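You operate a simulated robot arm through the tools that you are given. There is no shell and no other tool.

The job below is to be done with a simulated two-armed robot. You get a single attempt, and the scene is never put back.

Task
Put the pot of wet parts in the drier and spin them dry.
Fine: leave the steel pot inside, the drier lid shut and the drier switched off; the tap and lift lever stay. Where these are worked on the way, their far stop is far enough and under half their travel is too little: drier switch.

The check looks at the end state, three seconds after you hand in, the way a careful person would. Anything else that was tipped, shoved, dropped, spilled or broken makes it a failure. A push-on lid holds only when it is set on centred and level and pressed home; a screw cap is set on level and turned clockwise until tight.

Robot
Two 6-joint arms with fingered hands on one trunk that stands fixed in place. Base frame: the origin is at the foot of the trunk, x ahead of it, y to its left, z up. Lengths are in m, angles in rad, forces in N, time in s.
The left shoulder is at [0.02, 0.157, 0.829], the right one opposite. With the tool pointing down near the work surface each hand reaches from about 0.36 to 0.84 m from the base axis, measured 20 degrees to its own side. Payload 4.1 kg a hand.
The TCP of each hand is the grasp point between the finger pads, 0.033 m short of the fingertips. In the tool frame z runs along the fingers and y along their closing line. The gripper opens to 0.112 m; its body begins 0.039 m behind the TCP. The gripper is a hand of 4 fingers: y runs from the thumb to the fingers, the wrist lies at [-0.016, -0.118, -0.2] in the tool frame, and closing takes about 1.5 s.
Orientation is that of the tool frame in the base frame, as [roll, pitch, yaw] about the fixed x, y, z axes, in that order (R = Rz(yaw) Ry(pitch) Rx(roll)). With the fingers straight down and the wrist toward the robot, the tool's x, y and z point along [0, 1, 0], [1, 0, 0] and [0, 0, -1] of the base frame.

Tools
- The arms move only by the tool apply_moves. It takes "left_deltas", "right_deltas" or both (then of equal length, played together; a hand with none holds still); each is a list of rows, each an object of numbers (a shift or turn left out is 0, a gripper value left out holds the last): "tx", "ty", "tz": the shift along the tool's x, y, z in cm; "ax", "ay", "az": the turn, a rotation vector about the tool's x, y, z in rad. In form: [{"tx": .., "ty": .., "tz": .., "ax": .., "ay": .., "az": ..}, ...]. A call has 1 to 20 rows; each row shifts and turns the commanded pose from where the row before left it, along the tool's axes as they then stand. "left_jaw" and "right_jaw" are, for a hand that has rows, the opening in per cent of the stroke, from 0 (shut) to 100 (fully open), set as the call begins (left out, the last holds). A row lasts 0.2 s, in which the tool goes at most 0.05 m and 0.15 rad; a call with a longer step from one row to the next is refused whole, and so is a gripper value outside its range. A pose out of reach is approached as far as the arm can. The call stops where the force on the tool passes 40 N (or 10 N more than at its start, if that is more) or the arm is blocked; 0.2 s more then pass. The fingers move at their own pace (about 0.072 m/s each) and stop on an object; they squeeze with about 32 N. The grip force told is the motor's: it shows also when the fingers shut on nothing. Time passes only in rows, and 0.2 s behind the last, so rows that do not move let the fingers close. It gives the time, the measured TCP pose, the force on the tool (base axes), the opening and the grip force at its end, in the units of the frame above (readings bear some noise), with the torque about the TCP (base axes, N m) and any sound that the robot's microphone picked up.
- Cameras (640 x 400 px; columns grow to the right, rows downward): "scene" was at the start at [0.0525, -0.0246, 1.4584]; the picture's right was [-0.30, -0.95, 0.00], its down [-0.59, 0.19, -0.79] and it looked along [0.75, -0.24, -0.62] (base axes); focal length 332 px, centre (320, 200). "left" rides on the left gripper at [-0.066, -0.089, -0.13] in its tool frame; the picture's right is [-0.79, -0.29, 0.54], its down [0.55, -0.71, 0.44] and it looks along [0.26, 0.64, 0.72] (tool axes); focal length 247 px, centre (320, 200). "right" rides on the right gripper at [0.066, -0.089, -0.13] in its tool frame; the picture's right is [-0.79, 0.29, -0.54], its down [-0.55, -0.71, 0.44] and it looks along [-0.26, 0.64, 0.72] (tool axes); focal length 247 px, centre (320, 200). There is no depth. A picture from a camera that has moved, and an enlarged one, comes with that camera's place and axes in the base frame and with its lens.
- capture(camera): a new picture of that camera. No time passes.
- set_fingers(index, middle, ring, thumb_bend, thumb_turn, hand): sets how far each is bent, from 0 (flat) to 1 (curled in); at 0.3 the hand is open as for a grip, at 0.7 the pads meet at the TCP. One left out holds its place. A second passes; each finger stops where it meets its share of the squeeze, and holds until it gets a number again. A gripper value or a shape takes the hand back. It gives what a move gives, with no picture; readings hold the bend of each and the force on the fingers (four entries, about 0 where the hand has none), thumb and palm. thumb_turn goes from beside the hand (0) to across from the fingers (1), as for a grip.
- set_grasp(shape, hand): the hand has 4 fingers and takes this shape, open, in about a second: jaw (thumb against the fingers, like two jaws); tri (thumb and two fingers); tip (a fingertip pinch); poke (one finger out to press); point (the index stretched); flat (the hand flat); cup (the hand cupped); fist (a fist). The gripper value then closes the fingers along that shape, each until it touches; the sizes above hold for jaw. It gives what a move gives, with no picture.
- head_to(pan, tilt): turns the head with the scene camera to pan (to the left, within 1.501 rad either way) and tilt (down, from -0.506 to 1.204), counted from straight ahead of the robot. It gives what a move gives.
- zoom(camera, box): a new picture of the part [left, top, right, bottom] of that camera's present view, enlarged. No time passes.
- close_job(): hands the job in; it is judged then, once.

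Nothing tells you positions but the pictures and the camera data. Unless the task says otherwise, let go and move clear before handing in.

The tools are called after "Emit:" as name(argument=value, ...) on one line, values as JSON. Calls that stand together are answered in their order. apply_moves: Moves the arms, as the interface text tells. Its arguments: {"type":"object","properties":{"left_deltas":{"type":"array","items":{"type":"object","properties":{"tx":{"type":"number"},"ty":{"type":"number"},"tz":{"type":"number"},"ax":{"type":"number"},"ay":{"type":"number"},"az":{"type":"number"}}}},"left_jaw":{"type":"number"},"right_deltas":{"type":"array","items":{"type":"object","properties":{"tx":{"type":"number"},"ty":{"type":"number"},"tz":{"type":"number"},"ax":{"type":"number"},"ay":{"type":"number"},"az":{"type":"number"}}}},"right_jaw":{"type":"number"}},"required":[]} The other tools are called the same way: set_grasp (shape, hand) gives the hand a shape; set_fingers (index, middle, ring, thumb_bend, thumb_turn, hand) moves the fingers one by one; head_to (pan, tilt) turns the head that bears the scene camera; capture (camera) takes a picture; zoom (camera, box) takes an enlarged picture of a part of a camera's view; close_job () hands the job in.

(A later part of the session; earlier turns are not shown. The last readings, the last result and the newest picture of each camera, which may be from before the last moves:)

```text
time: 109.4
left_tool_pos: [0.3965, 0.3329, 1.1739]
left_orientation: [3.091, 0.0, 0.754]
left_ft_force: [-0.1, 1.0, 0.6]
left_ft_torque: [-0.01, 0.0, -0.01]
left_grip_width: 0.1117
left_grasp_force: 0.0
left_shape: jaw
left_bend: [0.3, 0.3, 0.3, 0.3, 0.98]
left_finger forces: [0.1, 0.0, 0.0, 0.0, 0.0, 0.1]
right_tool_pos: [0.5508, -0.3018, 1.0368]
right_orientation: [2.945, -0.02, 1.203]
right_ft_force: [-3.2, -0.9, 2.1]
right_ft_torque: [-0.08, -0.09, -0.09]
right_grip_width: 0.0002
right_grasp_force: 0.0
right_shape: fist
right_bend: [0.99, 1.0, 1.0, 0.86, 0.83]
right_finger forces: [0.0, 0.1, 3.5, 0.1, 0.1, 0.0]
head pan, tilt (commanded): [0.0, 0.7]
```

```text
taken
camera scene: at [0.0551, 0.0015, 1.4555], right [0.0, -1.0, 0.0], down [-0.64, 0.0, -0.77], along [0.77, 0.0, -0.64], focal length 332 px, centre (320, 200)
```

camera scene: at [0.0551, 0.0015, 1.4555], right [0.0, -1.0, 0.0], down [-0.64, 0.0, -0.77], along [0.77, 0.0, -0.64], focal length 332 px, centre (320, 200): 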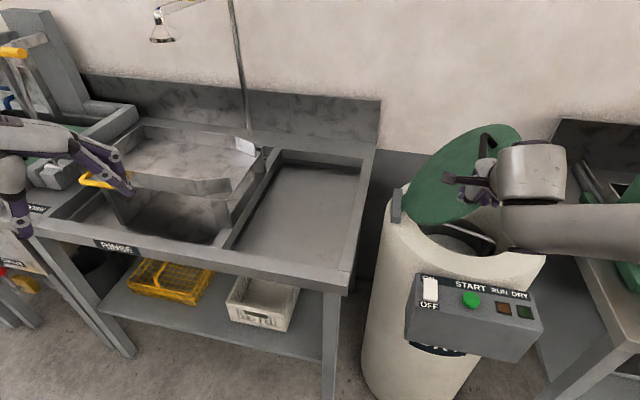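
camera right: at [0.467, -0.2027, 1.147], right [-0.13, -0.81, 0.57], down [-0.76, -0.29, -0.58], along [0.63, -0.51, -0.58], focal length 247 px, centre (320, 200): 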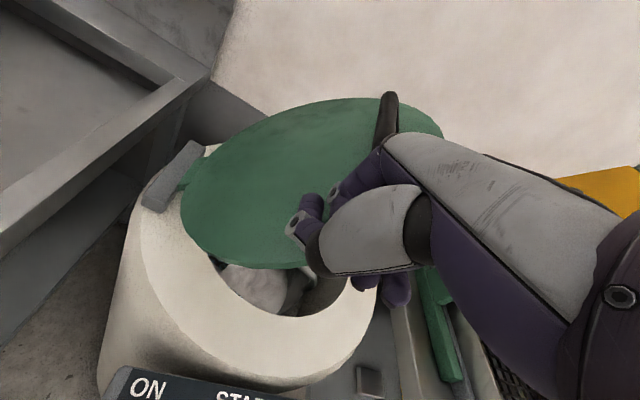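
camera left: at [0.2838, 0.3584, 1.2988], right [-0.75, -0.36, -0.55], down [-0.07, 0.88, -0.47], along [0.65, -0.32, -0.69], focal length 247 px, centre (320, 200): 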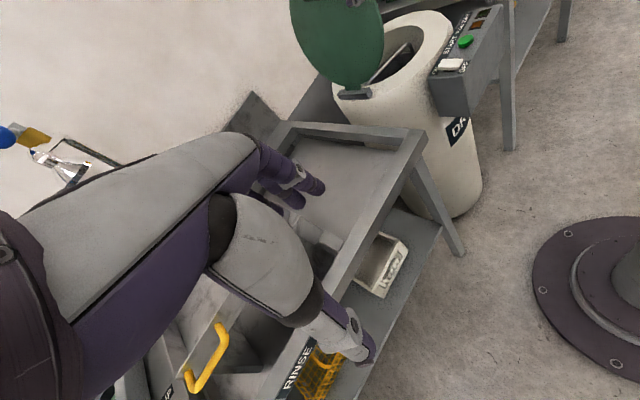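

Emit:
apply_moves(right_deltas=[{"tx": -0.8, "ty": -0.3, "tz": 1.4}, {"tx": -0.8, "ty": -0.3, "tz": 1.4}, {"tx": -0.6, "ty": -0.3, "tz": 1.5}])

Emit:
capture(camera="right")

Emit:
capture(camera="scene")

```text
time: 110.2
left_tool_pos: [0.3965, 0.3333, 1.1741]
left_orientation: [3.091, 0.001, 0.756]
left_ft_force: [-0.3, 0.2, 0.4]
left_ft_torque: [0.0, -0.04, 0.0]
left_grip_width: 0.1118
left_grasp_force: 0.1
left_shape: jaw
left_bend: [0.3, 0.3, 0.3, 0.3, 0.98]
left_finger forces: [0.0, 0.0, 0.0, 0.0, 0.0, 0.0]
right_tool_pos: [0.5422, -0.3205, 0.9916]
right_orientation: [2.943, -0.021, 1.204]
right_ft_force: [0.6, 0.5, 0.2]
right_ft_torque: [0.01, 0.0, -0.02]
right_grip_width: 0.0
right_grasp_force: 0.1
right_shape: fist
right_bend: [0.99, 1.0, 1.0, 0.86, 0.83]
right_finger forces: [0.0, 0.0, 0.1, 0.0, 0.1, 0.0]
head pan, tilt (commanded): [0.0, 0.7]
```

```text
taken
camera right: at [0.4597, -0.2209, 1.1025], right [-0.13, -0.81, 0.57], down [-0.76, -0.29, -0.58], along [0.63, -0.51, -0.59], focal length 247 px, centre (320, 200)
```

right: 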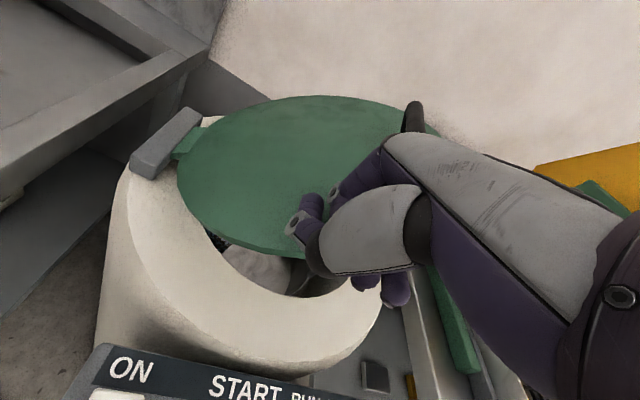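

```text
taken
camera scene: at [0.0552, 0.0014, 1.4555], right [0.0, -1.0, 0.0], down [-0.64, 0.0, -0.76], along [0.76, 0.0, -0.64], focal length 332 px, centre (320, 200)
```

scene: 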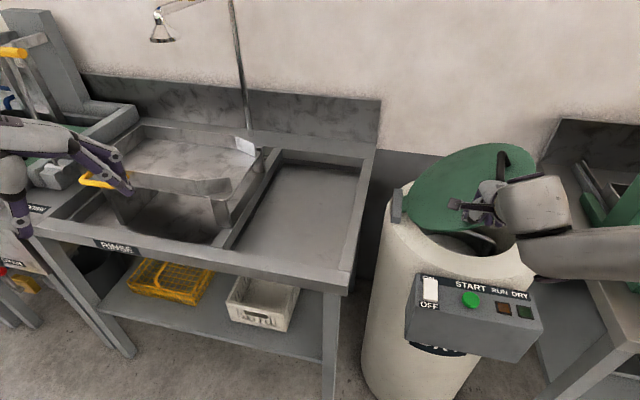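

The lid is nearly down. The fist is at its near edge, so I pull back, rise, and will press from above on the free (right) side of the lid.

Emit:
apply_moves(right_deltas=[{"ty": -3.5}, {"ty": -3.5}, {"ty": 0.4, "tz": -3.5}, {"ty": 0.4, "tz": -3.5}, {"ty": 0.4, "tz": -3.5}, {}])

Emit:
capture(camera="right")

Emit:
capture(camera="scene")

```text
time: 111.6
left_tool_pos: [0.398, 0.3326, 1.1738]
left_orientation: [3.09, 0.0, 0.757]
left_ft_force: [-0.1, 1.2, -0.2]
left_ft_torque: [-0.04, -0.02, 0.01]
left_grip_width: 0.1116
left_grasp_force: 0.0
left_shape: jaw
left_bend: [0.3, 0.3, 0.3, 0.3, 0.98]
left_finger forces: [0.0, 0.0, 0.0, 0.1, 0.1, 0.1]
right_tool_pos: [0.4697, -0.2949, 1.0864]
right_orientation: [2.942, -0.017, 1.202]
right_ft_force: [-0.6, 0.1, -0.1]
right_ft_torque: [-0.03, 0.0, -0.01]
right_grip_width: 0.0
right_grasp_force: 0.0
right_shape: fist
right_bend: [0.99, 1.0, 1.0, 0.86, 0.83]
right_finger forces: [0.1, 0.0, 0.1, 0.0, 0.0, 0.1]
head pan, tilt (commanded): [0.0, 0.7]
```

```text
taken
camera right: at [0.3861, -0.1955, 1.1956], right [-0.13, -0.81, 0.57], down [-0.76, -0.29, -0.58], along [0.63, -0.51, -0.59], focal length 247 px, centre (320, 200)
```

right: 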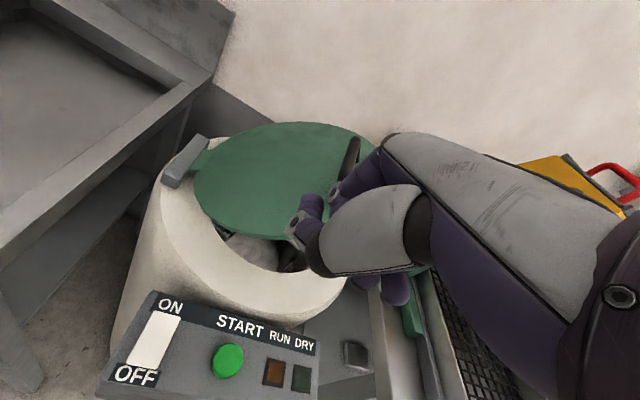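

```text
taken
camera scene: at [0.0553, 0.0013, 1.4555], right [0.0, -1.0, 0.0], down [-0.64, 0.0, -0.76], along [0.76, 0.0, -0.64], focal length 332 px, centre (320, 200)
```

scene: 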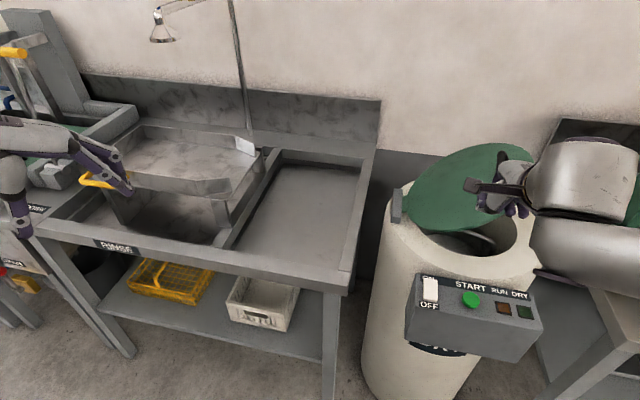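

Emit:
apply_moves(right_deltas=[{"tx": 0.06, "ty": 0.55, "tz": -2.8}, {"tx": 0.06, "ty": 0.55, "tz": -2.8}, {"tx": 0.06, "ty": 0.55, "tz": -2.8}, {"tx": -1.9, "ty": 3.6, "tz": 0.5}, {"tx": -1.9, "ty": 3.6, "tz": 0.5}, {"tx": -1.9, "ty": 3.6, "tz": 0.5}, {"tx": -1.9, "ty": 3.6, "tz": 0.5}, {}])

Emit:
capture(camera="right")

Emit:
capture(camera="scene")

Emit:
capture(camera="left")

```text
time: 113.4
left_tool_pos: [0.3972, 0.3328, 1.1737]
left_orientation: [3.091, 0.0, 0.756]
left_ft_force: [1.0, 0.7, 0.4]
left_ft_torque: [0.0, -0.03, -0.03]
left_grip_width: 0.1117
left_grasp_force: 0.1
left_shape: jaw
left_bend: [0.3, 0.3, 0.3, 0.3, 0.98]
left_finger forces: [0.0, 0.0, 0.0, 0.1, 0.0, 0.0]
right_tool_pos: [0.577, -0.4187, 1.1765]
right_orientation: [2.942, -0.02, 1.203]
right_ft_force: [-0.5, 0.7, 0.4]
right_ft_torque: [-0.04, -0.04, -0.01]
right_grip_width: 0.0001
right_grasp_force: 0.1
right_shape: fist
right_bend: [0.99, 1.0, 1.0, 0.86, 0.83]
right_finger forces: [0.0, 0.0, 0.0, 0.0, 0.0, 0.0]
head pan, tilt (commanded): [0.0, 0.7]
```

```text
taken
camera right: at [0.4925, -0.3198, 1.2878], right [-0.13, -0.81, 0.57], down [-0.76, -0.29, -0.58], along [0.63, -0.51, -0.59], focal length 247 px, centre (320, 200)
```

right: 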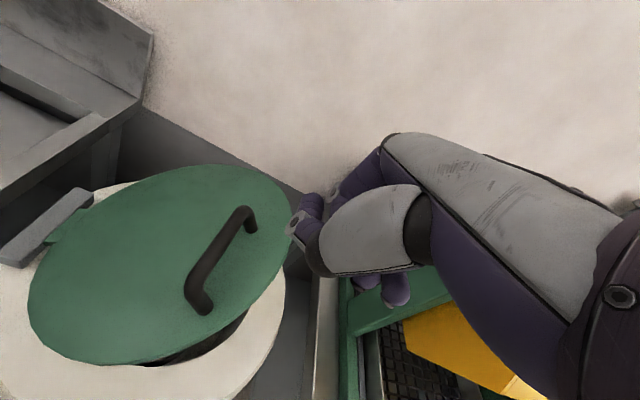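

```text
taken
camera scene: at [0.0551, 0.0014, 1.4555], right [0.0, -1.0, 0.0], down [-0.64, 0.0, -0.77], along [0.77, 0.0, -0.64], focal length 332 px, centre (320, 200)
```

scene: 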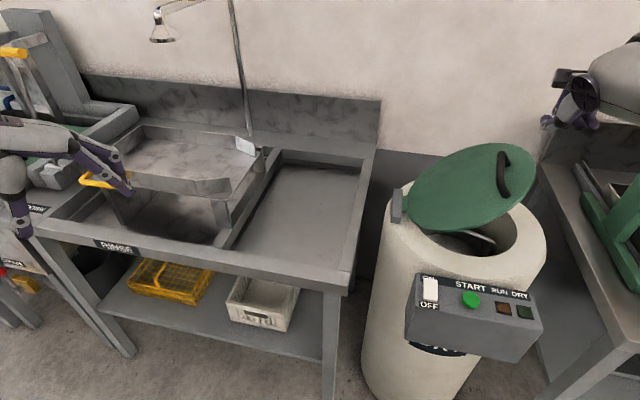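

```text
taken
camera left: at [0.2837, 0.3583, 1.2989], right [-0.75, -0.36, -0.55], down [-0.07, 0.88, -0.47], along [0.65, -0.32, -0.69], focal length 247 px, centre (320, 200)
```

left: 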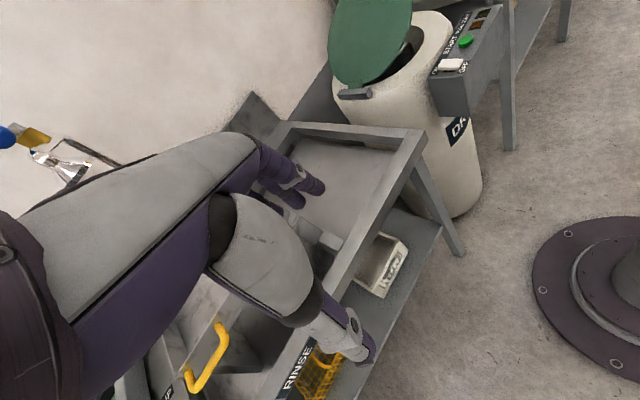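

Emit:
apply_moves(right_deltas=[{"tx": 1.45, "ty": -3.0, "tz": -0.6}, {"tx": 1.45, "ty": -3.0, "tz": -0.6}, {"tx": -0.04, "ty": -0.4, "tz": 1.96}, {"tx": -0.04, "ty": -0.4, "tz": 1.96}, {"tx": -0.04, "ty": -0.4, "tz": 1.96}, {"tx": -0.04, "ty": -0.4, "tz": 1.96}])

Emit:
capture(camera="right")

Emit:
capture(camera="scene")

```text
time: 114.8
left_tool_pos: [0.3972, 0.3333, 1.1735]
left_orientation: [3.092, -0.001, 0.756]
left_ft_force: [-0.2, 0.1, 0.2]
left_ft_torque: [0.01, 0.02, 0.01]
left_grip_width: 0.1116
left_grasp_force: 0.1
left_shape: jaw
left_bend: [0.3, 0.3, 0.3, 0.3, 0.98]
left_finger forces: [0.0, 0.0, 0.0, 0.1, 0.0, 0.0]
right_tool_pos: [0.5307, -0.3676, 1.0971]
right_orientation: [2.941, -0.021, 1.204]
right_ft_force: [-0.6, -0.1, 0.2]
right_ft_torque: [-0.02, 0.0, -0.01]
right_grip_width: 0.0
right_grasp_force: 0.2
right_shape: fist
right_bend: [0.99, 1.0, 1.0, 0.86, 0.83]
right_finger forces: [0.0, 0.0, 0.0, 0.1, 0.0, 0.0]
head pan, tilt (commanded): [0.0, 0.7]
```

```text
taken
camera right: at [0.4472, -0.2691, 1.2074], right [-0.13, -0.81, 0.57], down [-0.76, -0.29, -0.58], along [0.63, -0.51, -0.59], focal length 247 px, centre (320, 200)
```

right: 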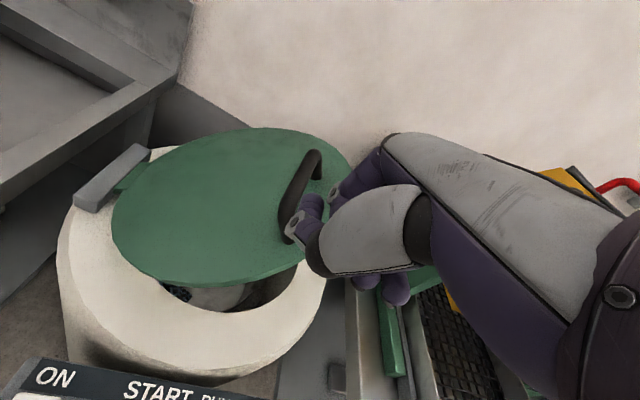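

```text
taken
camera scene: at [0.0552, 0.0014, 1.4555], right [0.0, -1.0, 0.0], down [-0.64, 0.0, -0.77], along [0.77, 0.0, -0.64], focal length 332 px, centre (320, 200)
```

scene: 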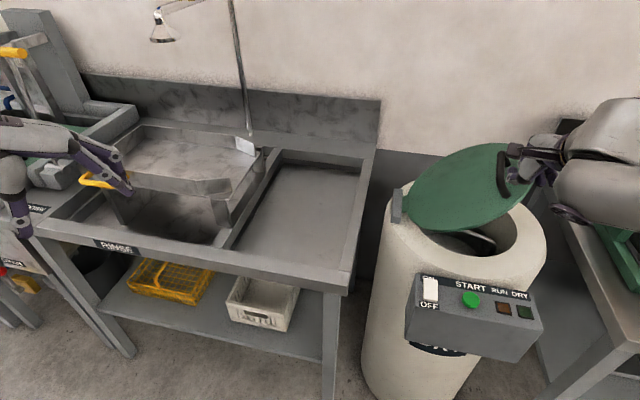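

Emit:
apply_moves(right_deltas=[{"tx": 3.5, "ty": 2.0}, {"tx": 3.5, "ty": 2.0}, {"tx": -0.04, "ty": -0.4, "tz": 1.96}])

Emit:
capture(camera="right")

Emit:
capture(camera="scene")

```text
time: 115.6
left_tool_pos: [0.3965, 0.3319, 1.1738]
left_orientation: [3.091, -0.002, 0.757]
left_ft_force: [0.6, 0.2, 0.0]
left_ft_torque: [-0.03, -0.01, 0.0]
left_grip_width: 0.1117
left_grasp_force: 0.0
left_shape: jaw
left_bend: [0.3, 0.3, 0.3, 0.3, 0.98]
left_finger forces: [0.1, 0.1, 0.0, 0.0, 0.0, 0.0]
right_tool_pos: [0.5918, -0.3154, 1.0874]
right_orientation: [2.943, -0.021, 1.202]
right_ft_force: [0.2, 0.3, 0.1]
right_ft_torque: [-0.01, -0.02, 0.03]
right_grip_width: 0.0
right_grasp_force: 0.1
right_shape: fist
right_bend: [0.99, 1.0, 1.0, 0.86, 0.83]
right_finger forces: [0.0, 0.1, 0.0, 0.1, 0.0, 0.0]
head pan, tilt (commanded): [0.0, 0.7]
```

```text
taken
camera right: at [0.5093, -0.2166, 1.1975], right [-0.13, -0.81, 0.57], down [-0.76, -0.29, -0.58], along [0.63, -0.51, -0.59], focal length 247 px, centre (320, 200)
```

right: 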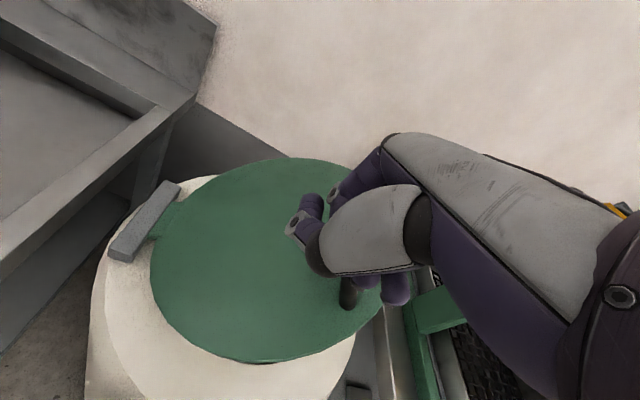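

```text
taken
camera scene: at [0.0551, 0.0013, 1.4555], right [0.0, -1.0, 0.0], down [-0.64, 0.0, -0.77], along [0.77, 0.0, -0.64], focal length 332 px, centre (320, 200)
```

scene: 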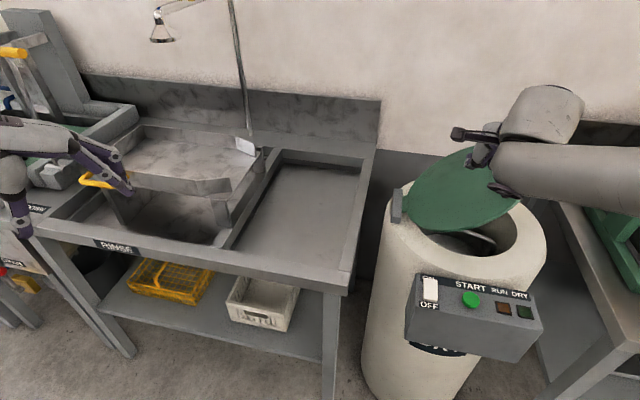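

Emit:
apply_moves(right_deltas=[{"tx": -0.04, "ty": -0.3, "tz": 1.47}, {"tx": -0.04, "ty": -0.3, "tz": 1.47}, {"tx": -0.04, "ty": -0.3, "tz": 1.47}, {"tx": -0.04, "ty": -0.3, "tz": 1.47}])

Emit:
capture(camera="right")

Emit:
capture(camera="scene")

```text
time: 116.6
left_tool_pos: [0.3966, 0.3326, 1.1749]
left_orientation: [3.092, 0.0, 0.757]
left_ft_force: [-0.1, -0.4, -0.5]
left_ft_torque: [-0.01, 0.03, -0.03]
left_grip_width: 0.1119
left_grasp_force: 0.0
left_shape: jaw
left_bend: [0.3, 0.3, 0.3, 0.3, 0.98]
left_finger forces: [0.1, 0.1, 0.0, 0.1, 0.0, 0.0]
right_tool_pos: [0.5921, -0.3164, 1.0252]
right_orientation: [2.942, -0.021, 1.204]
right_ft_force: [0.6, 0.7, 1.3]
right_ft_torque: [-0.01, 0.02, -0.01]
right_grip_width: 0.0004
right_grasp_force: 0.0
right_shape: fist
right_bend: [0.99, 1.0, 1.0, 0.86, 0.83]
right_finger forces: [0.0, 0.1, 0.2, 0.1, 0.0, 0.0]
head pan, tilt (commanded): [0.0, 0.7]
```

```text
taken
camera right: at [0.5094, -0.2174, 1.136], right [-0.13, -0.81, 0.57], down [-0.76, -0.29, -0.58], along [0.63, -0.51, -0.59], focal length 247 px, centre (320, 200)
```

right: 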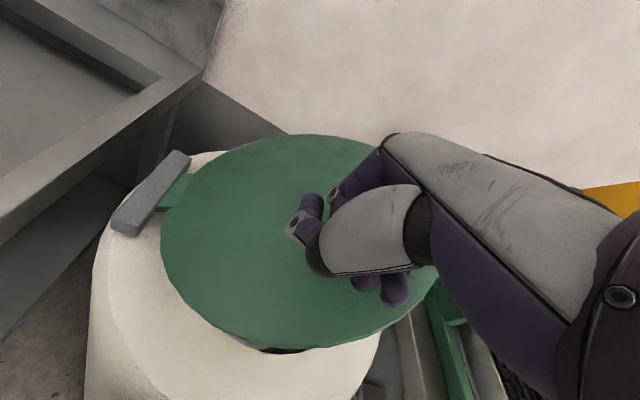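

```text
taken
camera scene: at [0.0552, 0.0014, 1.4555], right [0.0, -1.0, 0.0], down [-0.64, 0.0, -0.77], along [0.77, 0.0, -0.64], focal length 332 px, centre (320, 200)
```

scene: 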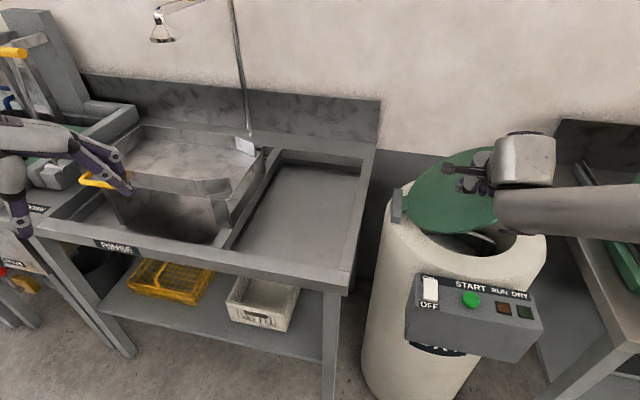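

Emit:
apply_moves(right_deltas=[{"tx": -0.3, "ty": -0.3, "tz": 1.47}, {"tx": -0.3, "ty": -0.3, "tz": 1.47}, {"tx": -0.3, "ty": -0.3, "tz": 1.47}])

Emit:
capture(camera="right")

Emit:
capture(camera="scene")

```text
time: 117.4
left_tool_pos: [0.3956, 0.3336, 1.1739]
left_orientation: [3.091, 0.0, 0.756]
left_ft_force: [-0.1, 0.4, 0.6]
left_ft_torque: [-0.02, 0.01, -0.01]
left_grip_width: 0.1117
left_grasp_force: 0.1
left_shape: jaw
left_bend: [0.3, 0.3, 0.3, 0.3, 0.98]
left_finger forces: [0.1, 0.0, 0.0, 0.1, 0.0, 0.0]
right_tool_pos: [0.5882, -0.3255, 0.9809]
right_orientation: [2.942, -0.019, 1.204]
right_ft_force: [0.3, 0.3, 0.1]
right_ft_torque: [0.01, 0.02, 0.03]
right_grip_width: 0.0
right_grasp_force: 0.0
right_shape: fist
right_bend: [0.99, 1.0, 1.0, 0.86, 0.83]
right_finger forces: [0.1, 0.1, 0.1, 0.0, 0.0, 0.0]
head pan, tilt (commanded): [0.0, 0.7]
```

```text
taken
camera right: at [0.5057, -0.2254, 1.0919], right [-0.13, -0.81, 0.57], down [-0.76, -0.29, -0.58], along [0.63, -0.51, -0.59], focal length 247 px, centre (320, 200)
```

right: 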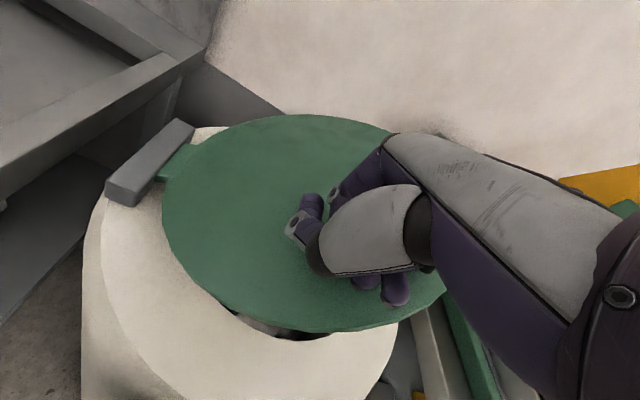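

```text
taken
camera scene: at [0.0552, 0.0014, 1.4555], right [0.0, -1.0, 0.0], down [-0.64, 0.0, -0.76], along [0.76, 0.0, -0.64], focal length 332 px, centre (320, 200)
```

scene: 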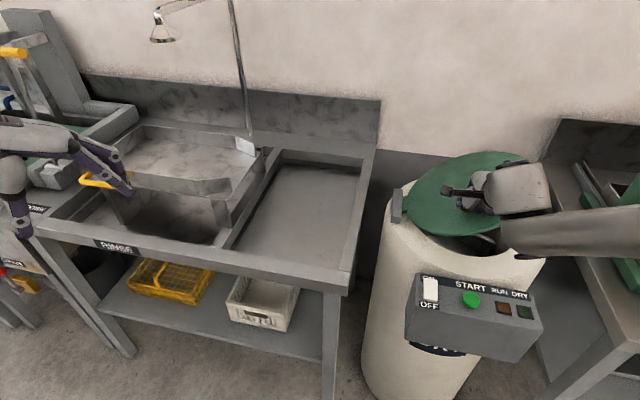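

Continuing gently down; the lid keeps closing under the fist.

Emit:
apply_moves(right_deltas=[{"tx": -0.2, "ty": -0.3, "tz": 1.3}, {"tx": -0.2, "ty": -0.3, "tz": 1.3}, {"tx": -0.1, "ty": -0.2, "tz": 1.0}])

Emit:
capture(camera="right")

Emit:
capture(camera="scene")

```text
time: 118.2
left_tool_pos: [0.3969, 0.333, 1.1735]
left_orientation: [3.091, 0.0, 0.756]
left_ft_force: [0.2, 0.1, 0.3]
left_ft_torque: [0.0, 0.01, -0.02]
left_grip_width: 0.1114
left_grasp_force: 0.0
left_shape: jaw
left_bend: [0.3, 0.3, 0.3, 0.3, 0.98]
left_finger forces: [0.0, 0.1, 0.0, 0.0, 0.1, 0.0]
right_tool_pos: [0.586, -0.3288, 0.9451]
right_orientation: [2.943, -0.021, 1.203]
right_ft_force: [-0.1, 0.5, -0.6]
right_ft_torque: [0.01, 0.02, -0.04]
right_grip_width: 0.0
right_grasp_force: 0.1
right_shape: fist
right_bend: [0.99, 1.0, 1.0, 0.86, 0.83]
right_finger forces: [0.0, 0.1, 0.0, 0.1, 0.0, 0.0]
head pan, tilt (commanded): [0.0, 0.7]
```

```text
taken
camera right: at [0.5031, -0.2296, 1.0551], right [-0.13, -0.81, 0.57], down [-0.76, -0.29, -0.58], along [0.63, -0.51, -0.59], focal length 247 px, centre (320, 200)
```

right: 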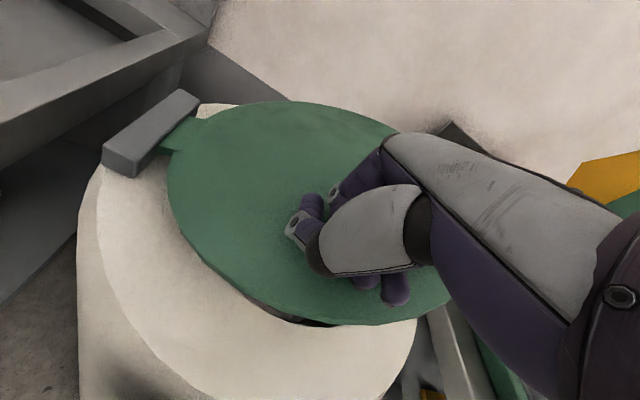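

```text
taken
camera scene: at [0.0552, 0.0014, 1.4555], right [0.0, -1.0, 0.0], down [-0.64, 0.0, -0.77], along [0.77, 0.0, -0.64], focal length 332 px, centre (320, 200)
```

scene: 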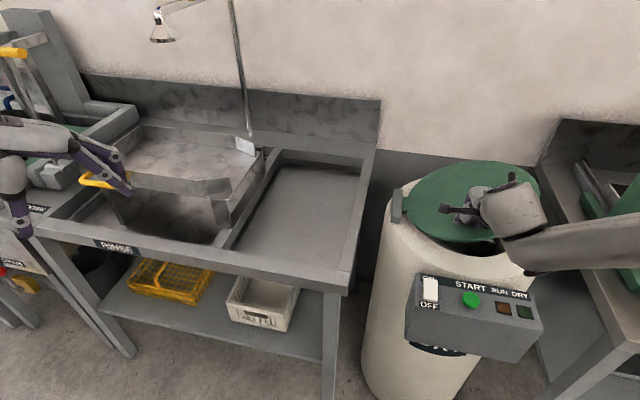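

Emit:
apply_moves(right_deltas=[{"tx": -0.05, "ty": -0.2, "tz": 0.98}, {"tx": -0.05, "ty": -0.2, "tz": 0.98}, {"tx": -0.05, "ty": -0.2, "tz": 0.98}, {"tx": -0.05, "ty": -0.2, "tz": 0.98}])

Emit:
capture(camera="right")

Emit:
zoom(camera="scene", box=[370, 130, 570, 290])

```text
time: 119.2
left_tool_pos: [0.3964, 0.3326, 1.1745]
left_orientation: [3.092, 0.0, 0.757]
left_ft_force: [-0.4, 0.0, 0.2]
left_ft_torque: [0.02, 0.02, 0.03]
left_grip_width: 0.1119
left_grasp_force: 0.0
left_shape: jaw
left_bend: [0.3, 0.3, 0.3, 0.3, 0.98]
left_finger forces: [0.0, 0.0, 0.0, 0.0, 0.0, 0.0]
right_tool_pos: [0.5847, -0.3303, 0.905]
right_orientation: [2.942, -0.017, 1.202]
right_ft_force: [0.2, 0.1, -1.1]
right_ft_torque: [0.02, -0.05, 0.0]
right_grip_width: 0.0002
right_grasp_force: 0.1
right_shape: fist
right_bend: [0.99, 1.0, 1.0, 0.86, 0.83]
right_finger forces: [0.0, 0.0, 0.1, 0.0, 0.0, 0.0]
head pan, tilt (commanded): [0.0, 0.7]
```

```text
taken
camera right: at [0.5026, -0.2305, 1.0145], right [-0.13, -0.81, 0.57], down [-0.76, -0.29, -0.58], along [0.63, -0.51, -0.59], focal length 247 px, centre (320, 200)
```

right: 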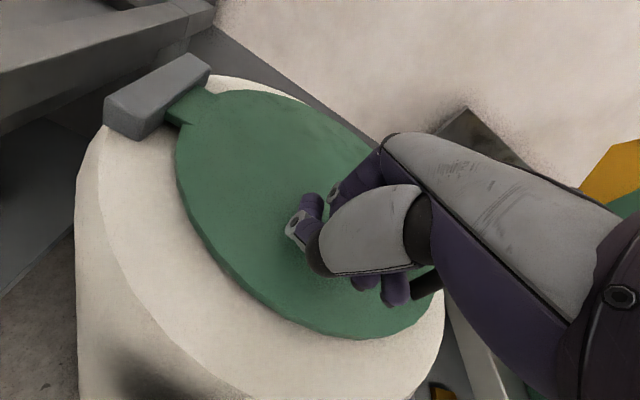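

```text
2.50 times, centred on (470, 210) of scene
camera zoom: at [0.0552, 0.0013, 1.4555], right [0.0, -1.0, 0.0], down [-0.64, 0.0, -0.77], along [0.77, 0.0, -0.64], focal length 830 px, centre (-55, 175)
```

zoom: 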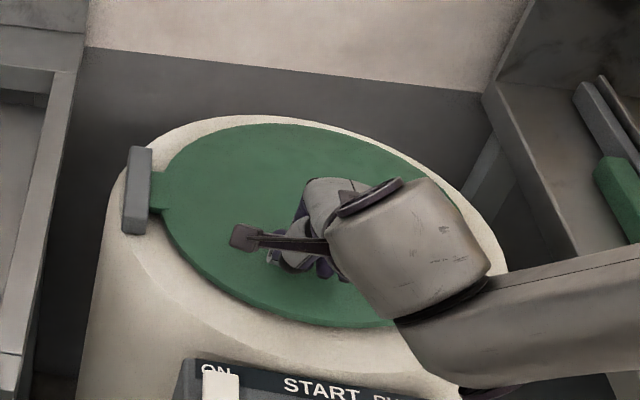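

Emit:
apply_moves(right_deltas=[{"ty": -0.1, "tz": 0.6}, {"ty": -0.1, "tz": 0.6}, {}])

Emit:
capture(camera="right")

```text
time: 120.0
left_tool_pos: [0.3966, 0.3338, 1.1745]
left_orientation: [3.091, 0.0, 0.756]
left_ft_force: [-0.6, 0.1, 0.2]
left_ft_torque: [0.01, 0.01, -0.02]
left_grip_width: 0.1116
left_grasp_force: 0.1
left_shape: jaw
left_bend: [0.3, 0.3, 0.3, 0.3, 0.98]
left_finger forces: [0.0, 0.0, 0.0, 0.0, 0.0, 0.0]
right_tool_pos: [0.5868, -0.3285, 0.8928]
right_orientation: [2.944, -0.02, 1.203]
right_ft_force: [-0.3, 0.6, 0.1]
right_ft_torque: [-0.01, 0.0, 0.06]
right_grip_width: 0.0002
right_grasp_force: 0.1
right_shape: fist
right_bend: [0.99, 1.0, 1.0, 0.86, 0.83]
right_finger forces: [0.0, 0.0, 0.1, 0.0, 0.0, 0.0]
head pan, tilt (commanded): [0.0, 0.7]
```

```text
taken
camera right: at [0.5032, -0.2302, 1.0029], right [-0.13, -0.81, 0.57], down [-0.76, -0.29, -0.58], along [0.63, -0.51, -0.59], focal length 247 px, centre (320, 200)
```

right: 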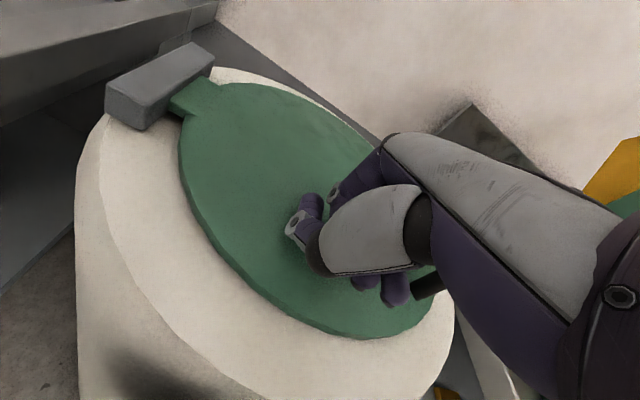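

Emit:
apply_moves(right_deltas=[{"ty": -0.1, "tz": 0.6}, {"ty": -0.1, "tz": 0.6}, {"ty": -0.1, "tz": 0.6}, {}])

Emit:
capture(camera="right")

```text
time: 120.8
left_tool_pos: [0.3975, 0.3336, 1.1743]
left_orientation: [3.089, -0.002, 0.758]
left_ft_force: [0.6, -0.1, 0.2]
left_ft_torque: [-0.01, 0.0, 0.05]
left_grip_width: 0.1117
left_grasp_force: 0.0
left_shape: jaw
left_bend: [0.3, 0.3, 0.3, 0.3, 0.98]
left_finger forces: [0.1, 0.1, 0.0, 0.1, 0.0, 0.0]
right_tool_pos: [0.5895, -0.3311, 0.8839]
right_orientation: [2.924, -0.022, 1.202]
right_ft_force: [-2.7, 2.0, 16.1]
right_ft_torque: [0.37, -0.08, 0.09]
right_grip_width: 0.0
right_grasp_force: 0.2
right_shape: fist
right_bend: [0.99, 1.0, 1.0, 0.88, 0.82]
right_finger forces: [0.0, 0.0, 0.1, 0.0, 24.1, 0.0]
head pan, tilt (commanded): [0.0, 0.7]
stopped in row 3 (right hand): the force on the tool passed its limit at 42 N (the readings are from after the stop); the commanded pose is now the measured one
```

```text
taken
camera right: at [0.5043, -0.2309, 0.9927], right [-0.14, -0.81, 0.57], down [-0.75, -0.29, -0.59], along [0.64, -0.51, -0.57], focal length 247 px, centre (320, 200)
```

right: 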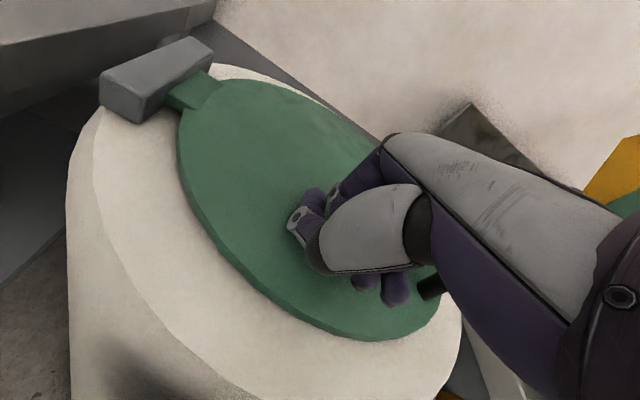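

The lid is hard down on its stop. I lift the fist off, step back, and form a single poking finger for the switch and button.

Emit:
apply_moves(right_deltas=[{"tx": 0.04, "ty": 0.4, "tz": -2.0}, {"tx": 0.06, "ty": 0.6, "tz": -2.94}, {"tx": 0.06, "ty": 0.6, "tz": -2.94}, {"tx": 0.06, "ty": 0.6, "tz": -2.94}, {"tx": 0.06, "ty": 0.6, "tz": -2.94}, {"tx": 0.06, "ty": 0.6, "tz": -2.94}, {"ty": -3.5, "tz": -0.5}, {"ty": -3.5, "tz": -0.5}, {"ty": -3.5, "tz": -0.5}, {"ty": -3.5, "tz": -0.5}, {}])

Emit:
set_grasp(shape="poke", hand="right")

Emit:
capture(camera="right")

Emit:
capture(camera="scene")

Emit:
capture(camera="left")

```text
time: 123.2
left_tool_pos: [0.3969, 0.3318, 1.174]
left_orientation: [3.093, -0.001, 0.757]
left_ft_force: [-0.2, 0.6, 1.0]
left_ft_torque: [0.01, 0.0, 0.0]
left_grip_width: 0.1118
left_grasp_force: 0.1
left_shape: jaw
left_bend: [0.3, 0.3, 0.3, 0.3, 0.98]
left_finger forces: [0.0, 0.1, 0.0, 0.0, 0.0, 0.0]
right_tool_pos: [0.4547, -0.2777, 1.0436]
right_orientation: [2.932, -0.02, 1.203]
right_ft_force: [-0.4, 0.1, -0.4]
right_ft_torque: [0.0, -0.01, -0.02]
right_grip_width: 0.0001
right_grasp_force: 0.0
right_shape: fist
right_bend: [0.99, 1.0, 1.0, 0.86, 0.83]
right_finger forces: [0.0, 0.0, 0.1, 0.0, 0.0, 0.0]
head pan, tilt (commanded): [0.0, 0.7]
```

```text
time: 124.1
left_tool_pos: [0.3986, 0.3331, 1.1735]
left_orientation: [3.092, 0.0, 0.756]
left_ft_force: [-0.1, -0.9, 0.3]
left_ft_torque: [0.0, 0.05, 0.03]
left_grip_width: 0.1117
left_grasp_force: 0.0
left_shape: jaw
left_bend: [0.3, 0.3, 0.3, 0.3, 0.98]
left_finger forces: [0.1, 0.0, 0.0, 0.1, 0.0, 0.1]
right_tool_pos: [0.4546, -0.2776, 1.0439]
right_orientation: [2.93, -0.021, 1.202]
right_ft_force: [0.2, 0.2, -0.2]
right_ft_torque: [0.0, -0.01, 0.03]
right_grip_width: 0.0003
right_grasp_force: 0.0
right_shape: poke
right_bend: [0.7, 0.7, 0.99, 1.0, 0.88]
right_finger forces: [0.1, 0.0, 0.0, 0.0, 0.1, 0.1]
head pan, tilt (commanded): [0.0, 0.7]
```

```text
taken
camera right: at [0.3705, -0.1777, 1.1525], right [-0.13, -0.81, 0.57], down [-0.76, -0.29, -0.59], along [0.64, -0.51, -0.58], focal length 247 px, centre (320, 200)
```

right: 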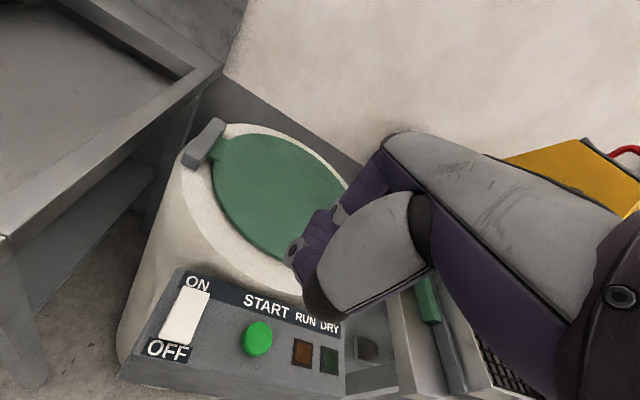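

```text
taken
camera scene: at [0.0552, 0.0013, 1.4555], right [0.0, -1.0, 0.0], down [-0.64, 0.0, -0.76], along [0.76, 0.0, -0.64], focal length 332 px, centre (320, 200)
```

scene: 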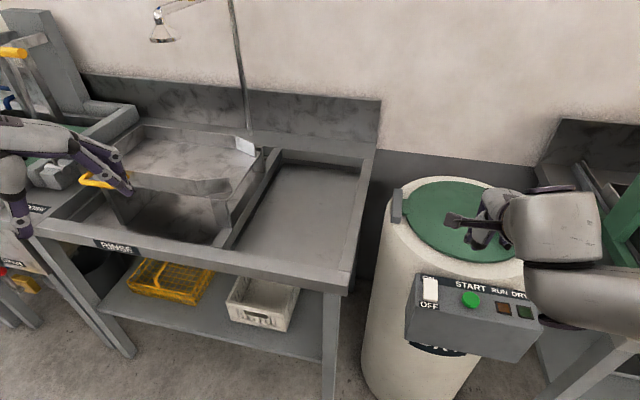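

```text
taken
camera left: at [0.2837, 0.3582, 1.2989], right [-0.75, -0.36, -0.55], down [-0.07, 0.88, -0.47], along [0.65, -0.32, -0.69], focal length 247 px, centre (320, 200)
```

left: 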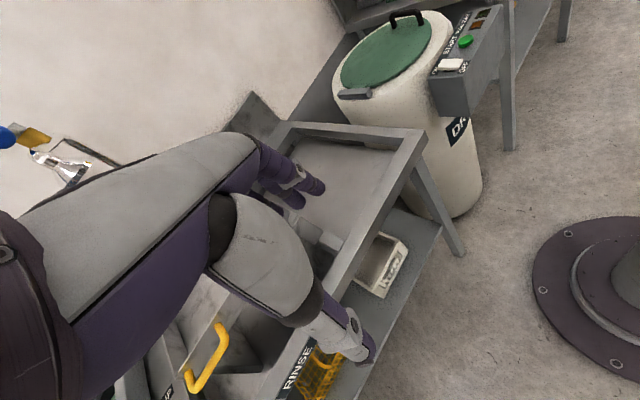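

Emit:
zoom(camera="right", box=[240, 150, 440, 330])

Emit:
zoom(camera="right", box=[100, 250, 400, 400])

Emit:
zoom(camera="scene", box=[390, 180, 560, 370])

```text
2.22 times, centred on (340, 240) of right
camera zoom: at [0.3705, -0.1777, 1.1525], right [-0.13, -0.81, 0.57], down [-0.76, -0.29, -0.59], along [0.64, -0.51, -0.58], focal length 549 px, centre (276, 111)
```

zoom: 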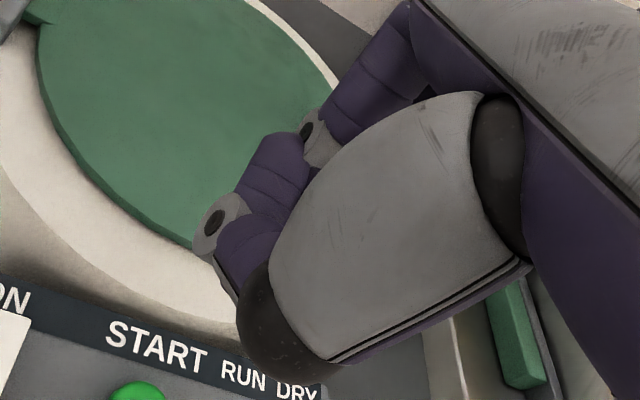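

```text
2.13 times, centred on (250, 325) of right
camera zoom: at [0.3705, -0.1777, 1.1525], right [-0.13, -0.81, 0.57], down [-0.76, -0.29, -0.59], along [0.64, -0.51, -0.58], focal length 527 px, centre (469, -67)
```

zoom: 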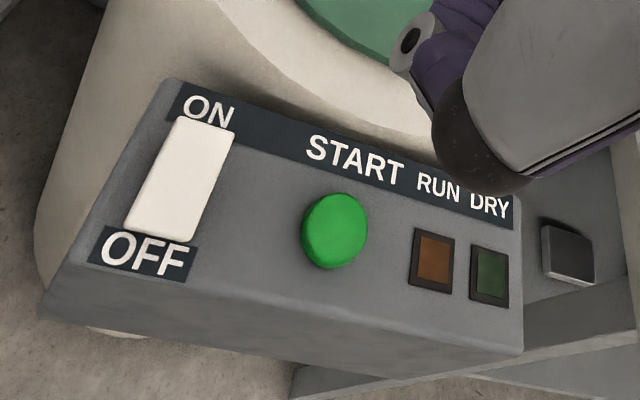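

```text
2.11 times, centred on (475, 275) of scene
camera zoom: at [0.0552, 0.0013, 1.4555], right [0.0, -1.0, 0.0], down [-0.64, 0.0, -0.76], along [0.76, 0.0, -0.64], focal length 699 px, centre (-6, 42)
```

zoom: 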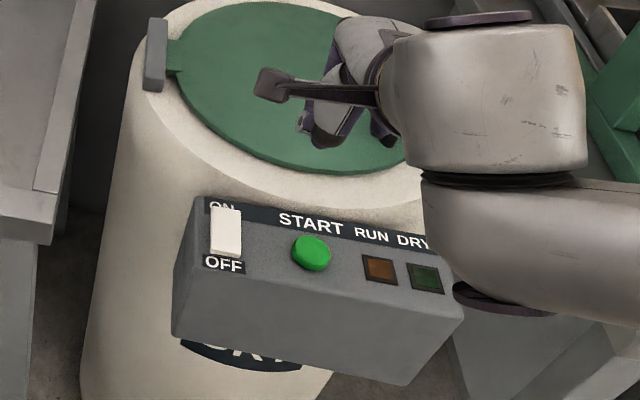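

The lid is shut flat. Before pressing, I check the rocker's present state more closely from several cameras.

Emit:
zoom(camera="right", box=[135, 265, 235, 375])

Emit:
zoom(camera="left", box=[420, 20, 500, 90])

Emit:
zoom(camera="scene", box=[405, 265, 465, 315])

```text
3.64 times, centred on (185, 320) of right
camera zoom: at [0.3705, -0.1777, 1.1525], right [-0.13, -0.81, 0.57], down [-0.76, -0.29, -0.59], along [0.64, -0.51, -0.58], focal length 898 px, centre (811, -236)
```

zoom: 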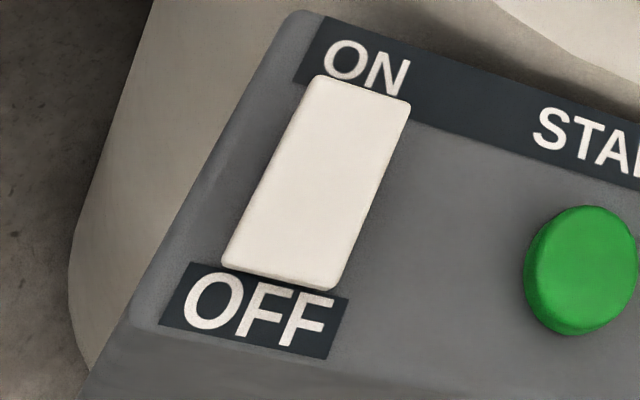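

```text
5.71 times, centred on (460, 55) of left
camera zoom: at [0.2837, 0.3582, 1.2989], right [-0.75, -0.36, -0.55], down [-0.07, 0.88, -0.47], along [0.65, -0.32, -0.69], focal length 1411 px, centre (-480, 1029)
```

zoom: 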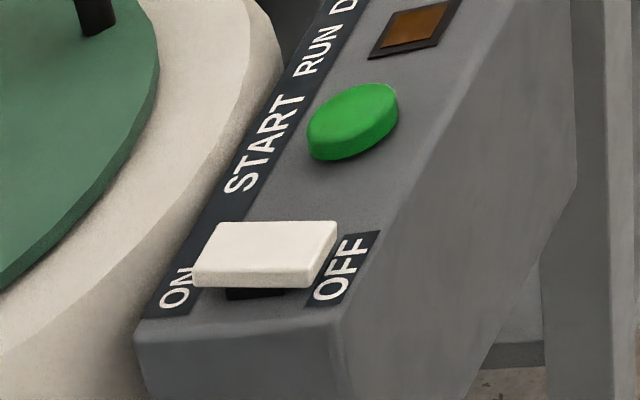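

```text
8.00 times, centred on (435, 290) of scene
camera zoom: at [0.0552, 0.0013, 1.4555], right [0.0, -1.0, 0.0], down [-0.64, 0.0, -0.76], along [0.76, 0.0, -0.64], focal length 2657 px, centre (-600, -520)
```

zoom: 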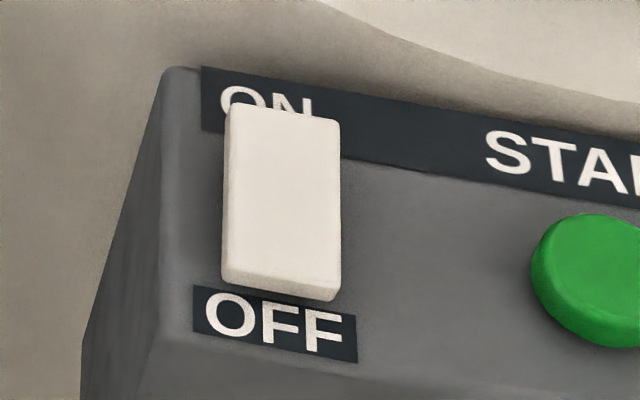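

Emit:
zoom(camera="scene", box=[440, 180, 540, 260])

Emit:
apply_moves(right_deltas=[{"tx": 3.0, "tz": -1.0}, {"tx": 3.0, "tz": -1.0}, {"tx": 3.0, "tz": -1.0}, {}])

Emit:
zoom(camera="scene", box=[380, 150, 540, 260])

Emit:
capture(camera="left")

```text
5.00 times, centred on (490, 220) of scene
camera zoom: at [0.0552, 0.0013, 1.4555], right [0.0, -1.0, 0.0], down [-0.64, 0.0, -0.76], along [0.76, 0.0, -0.64], focal length 1661 px, centre (-530, 100)
```

zoom: 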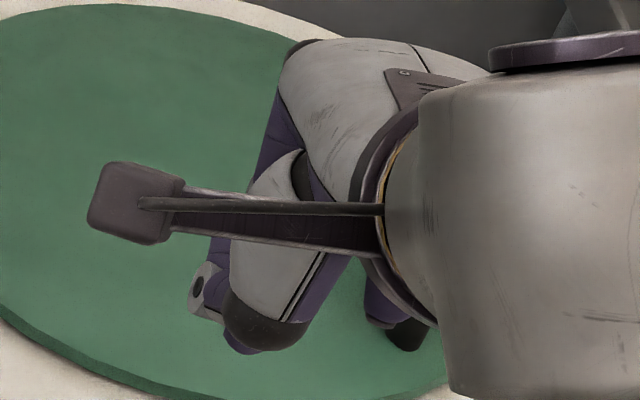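

```text
time: 125.1
left_tool_pos: [0.397, 0.3327, 1.174]
left_orientation: [3.093, -0.001, 0.757]
left_ft_force: [0.6, -0.1, 0.5]
left_ft_torque: [0.0, 0.03, -0.05]
left_grip_width: 0.1115
left_grasp_force: 0.0
left_shape: jaw
left_bend: [0.3, 0.3, 0.3, 0.3, 0.98]
left_finger forces: [0.0, 0.0, 0.0, 0.1, 0.0, 0.0]
right_tool_pos: [0.483, -0.1922, 1.0743]
right_orientation: [2.931, -0.022, 1.204]
right_ft_force: [0.0, -0.8, -0.8]
right_ft_torque: [0.0, -0.01, -0.03]
right_grip_width: 0.0
right_grasp_force: 0.0
right_shape: poke
right_bend: [0.7, 0.7, 0.99, 1.0, 0.87]
right_finger forces: [0.0, 0.0, 0.0, 0.0, 0.1, 0.1]
head pan, tilt (commanded): [0.0, 0.7]
```

```text
3.64 times, centred on (460, 205) of scene
camera zoom: at [0.0552, 0.0012, 1.4555], right [0.0, -1.0, 0.0], down [-0.64, 0.0, -0.76], along [0.76, 0.0, -0.64], focal length 1208 px, centre (-189, 182)
```

zoom: 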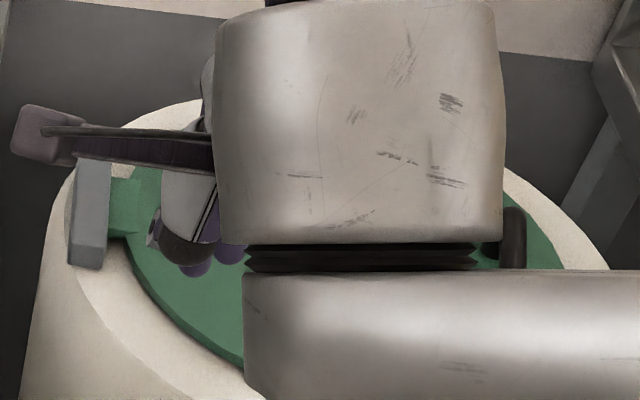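

```text
taken
camera left: at [0.2837, 0.3581, 1.2989], right [-0.75, -0.36, -0.55], down [-0.07, 0.88, -0.47], along [0.65, -0.32, -0.69], focal length 247 px, centre (320, 200)
```

left: 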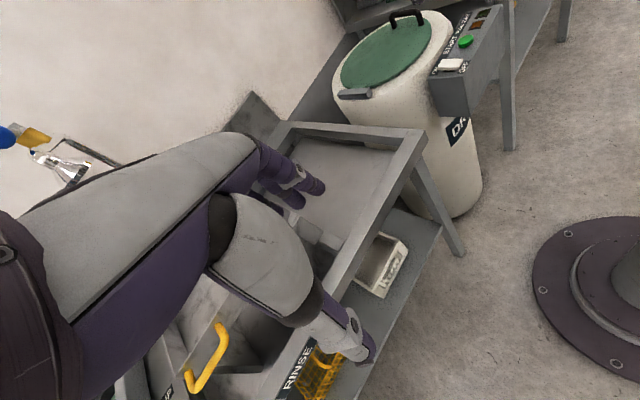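

Emit:
set_fingers(hand="right", index=0.6, middle=1.0, ring=1.0, thumb_bend=0.3, thumb_turn=0.0)

Emit:
capture(camera="right")

Emit:
zoom(camera="right", box=[240, 150, 440, 330])

```text
time: 126.1
left_tool_pos: [0.3979, 0.3328, 1.1744]
left_orientation: [3.09, 0.0, 0.755]
left_ft_force: [-0.2, -1.0, 0.0]
left_ft_torque: [-0.01, -0.02, -0.02]
left_grip_width: 0.1118
left_grasp_force: 0.1
left_shape: jaw
left_bend: [0.3, 0.3, 0.3, 0.3, 0.98]
left_finger forces: [0.0, 0.1, 0.0, 0.0, 0.0, 0.1]
right_tool_pos: [0.483, -0.1925, 1.0738]
right_orientation: [2.933, -0.02, 1.203]
right_ft_force: [-0.3, -0.2, 1.3]
right_ft_torque: [-0.02, 0.03, 0.0]
right_grip_width: 0.1398
right_grasp_force: 0.0
right_shape: fingers
right_bend: [0.6, 1.0, 1.0, 0.3, 0.0]
right_finger forces: [0.0, 0.0, 0.1, 0.0, 0.1, 0.0]
head pan, tilt (commanded): [0.0, 0.7]
```

```text
taken
camera right: at [0.3986, -0.0922, 1.1837], right [-0.13, -0.81, 0.57], down [-0.76, -0.29, -0.59], along [0.64, -0.51, -0.58], focal length 247 px, centre (320, 200)
```

right: 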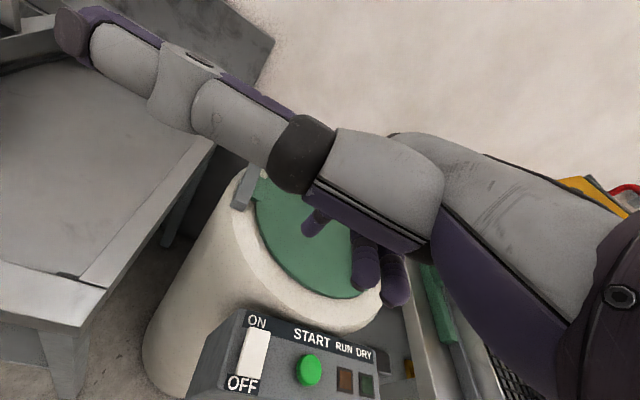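

```text
2.22 times, centred on (340, 240) of right
camera zoom: at [0.3986, -0.0922, 1.1837], right [-0.13, -0.81, 0.57], down [-0.76, -0.29, -0.59], along [0.64, -0.51, -0.58], focal length 549 px, centre (276, 111)
```

zoom: 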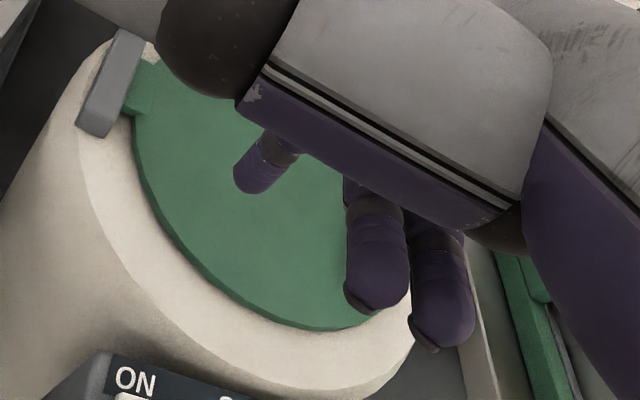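

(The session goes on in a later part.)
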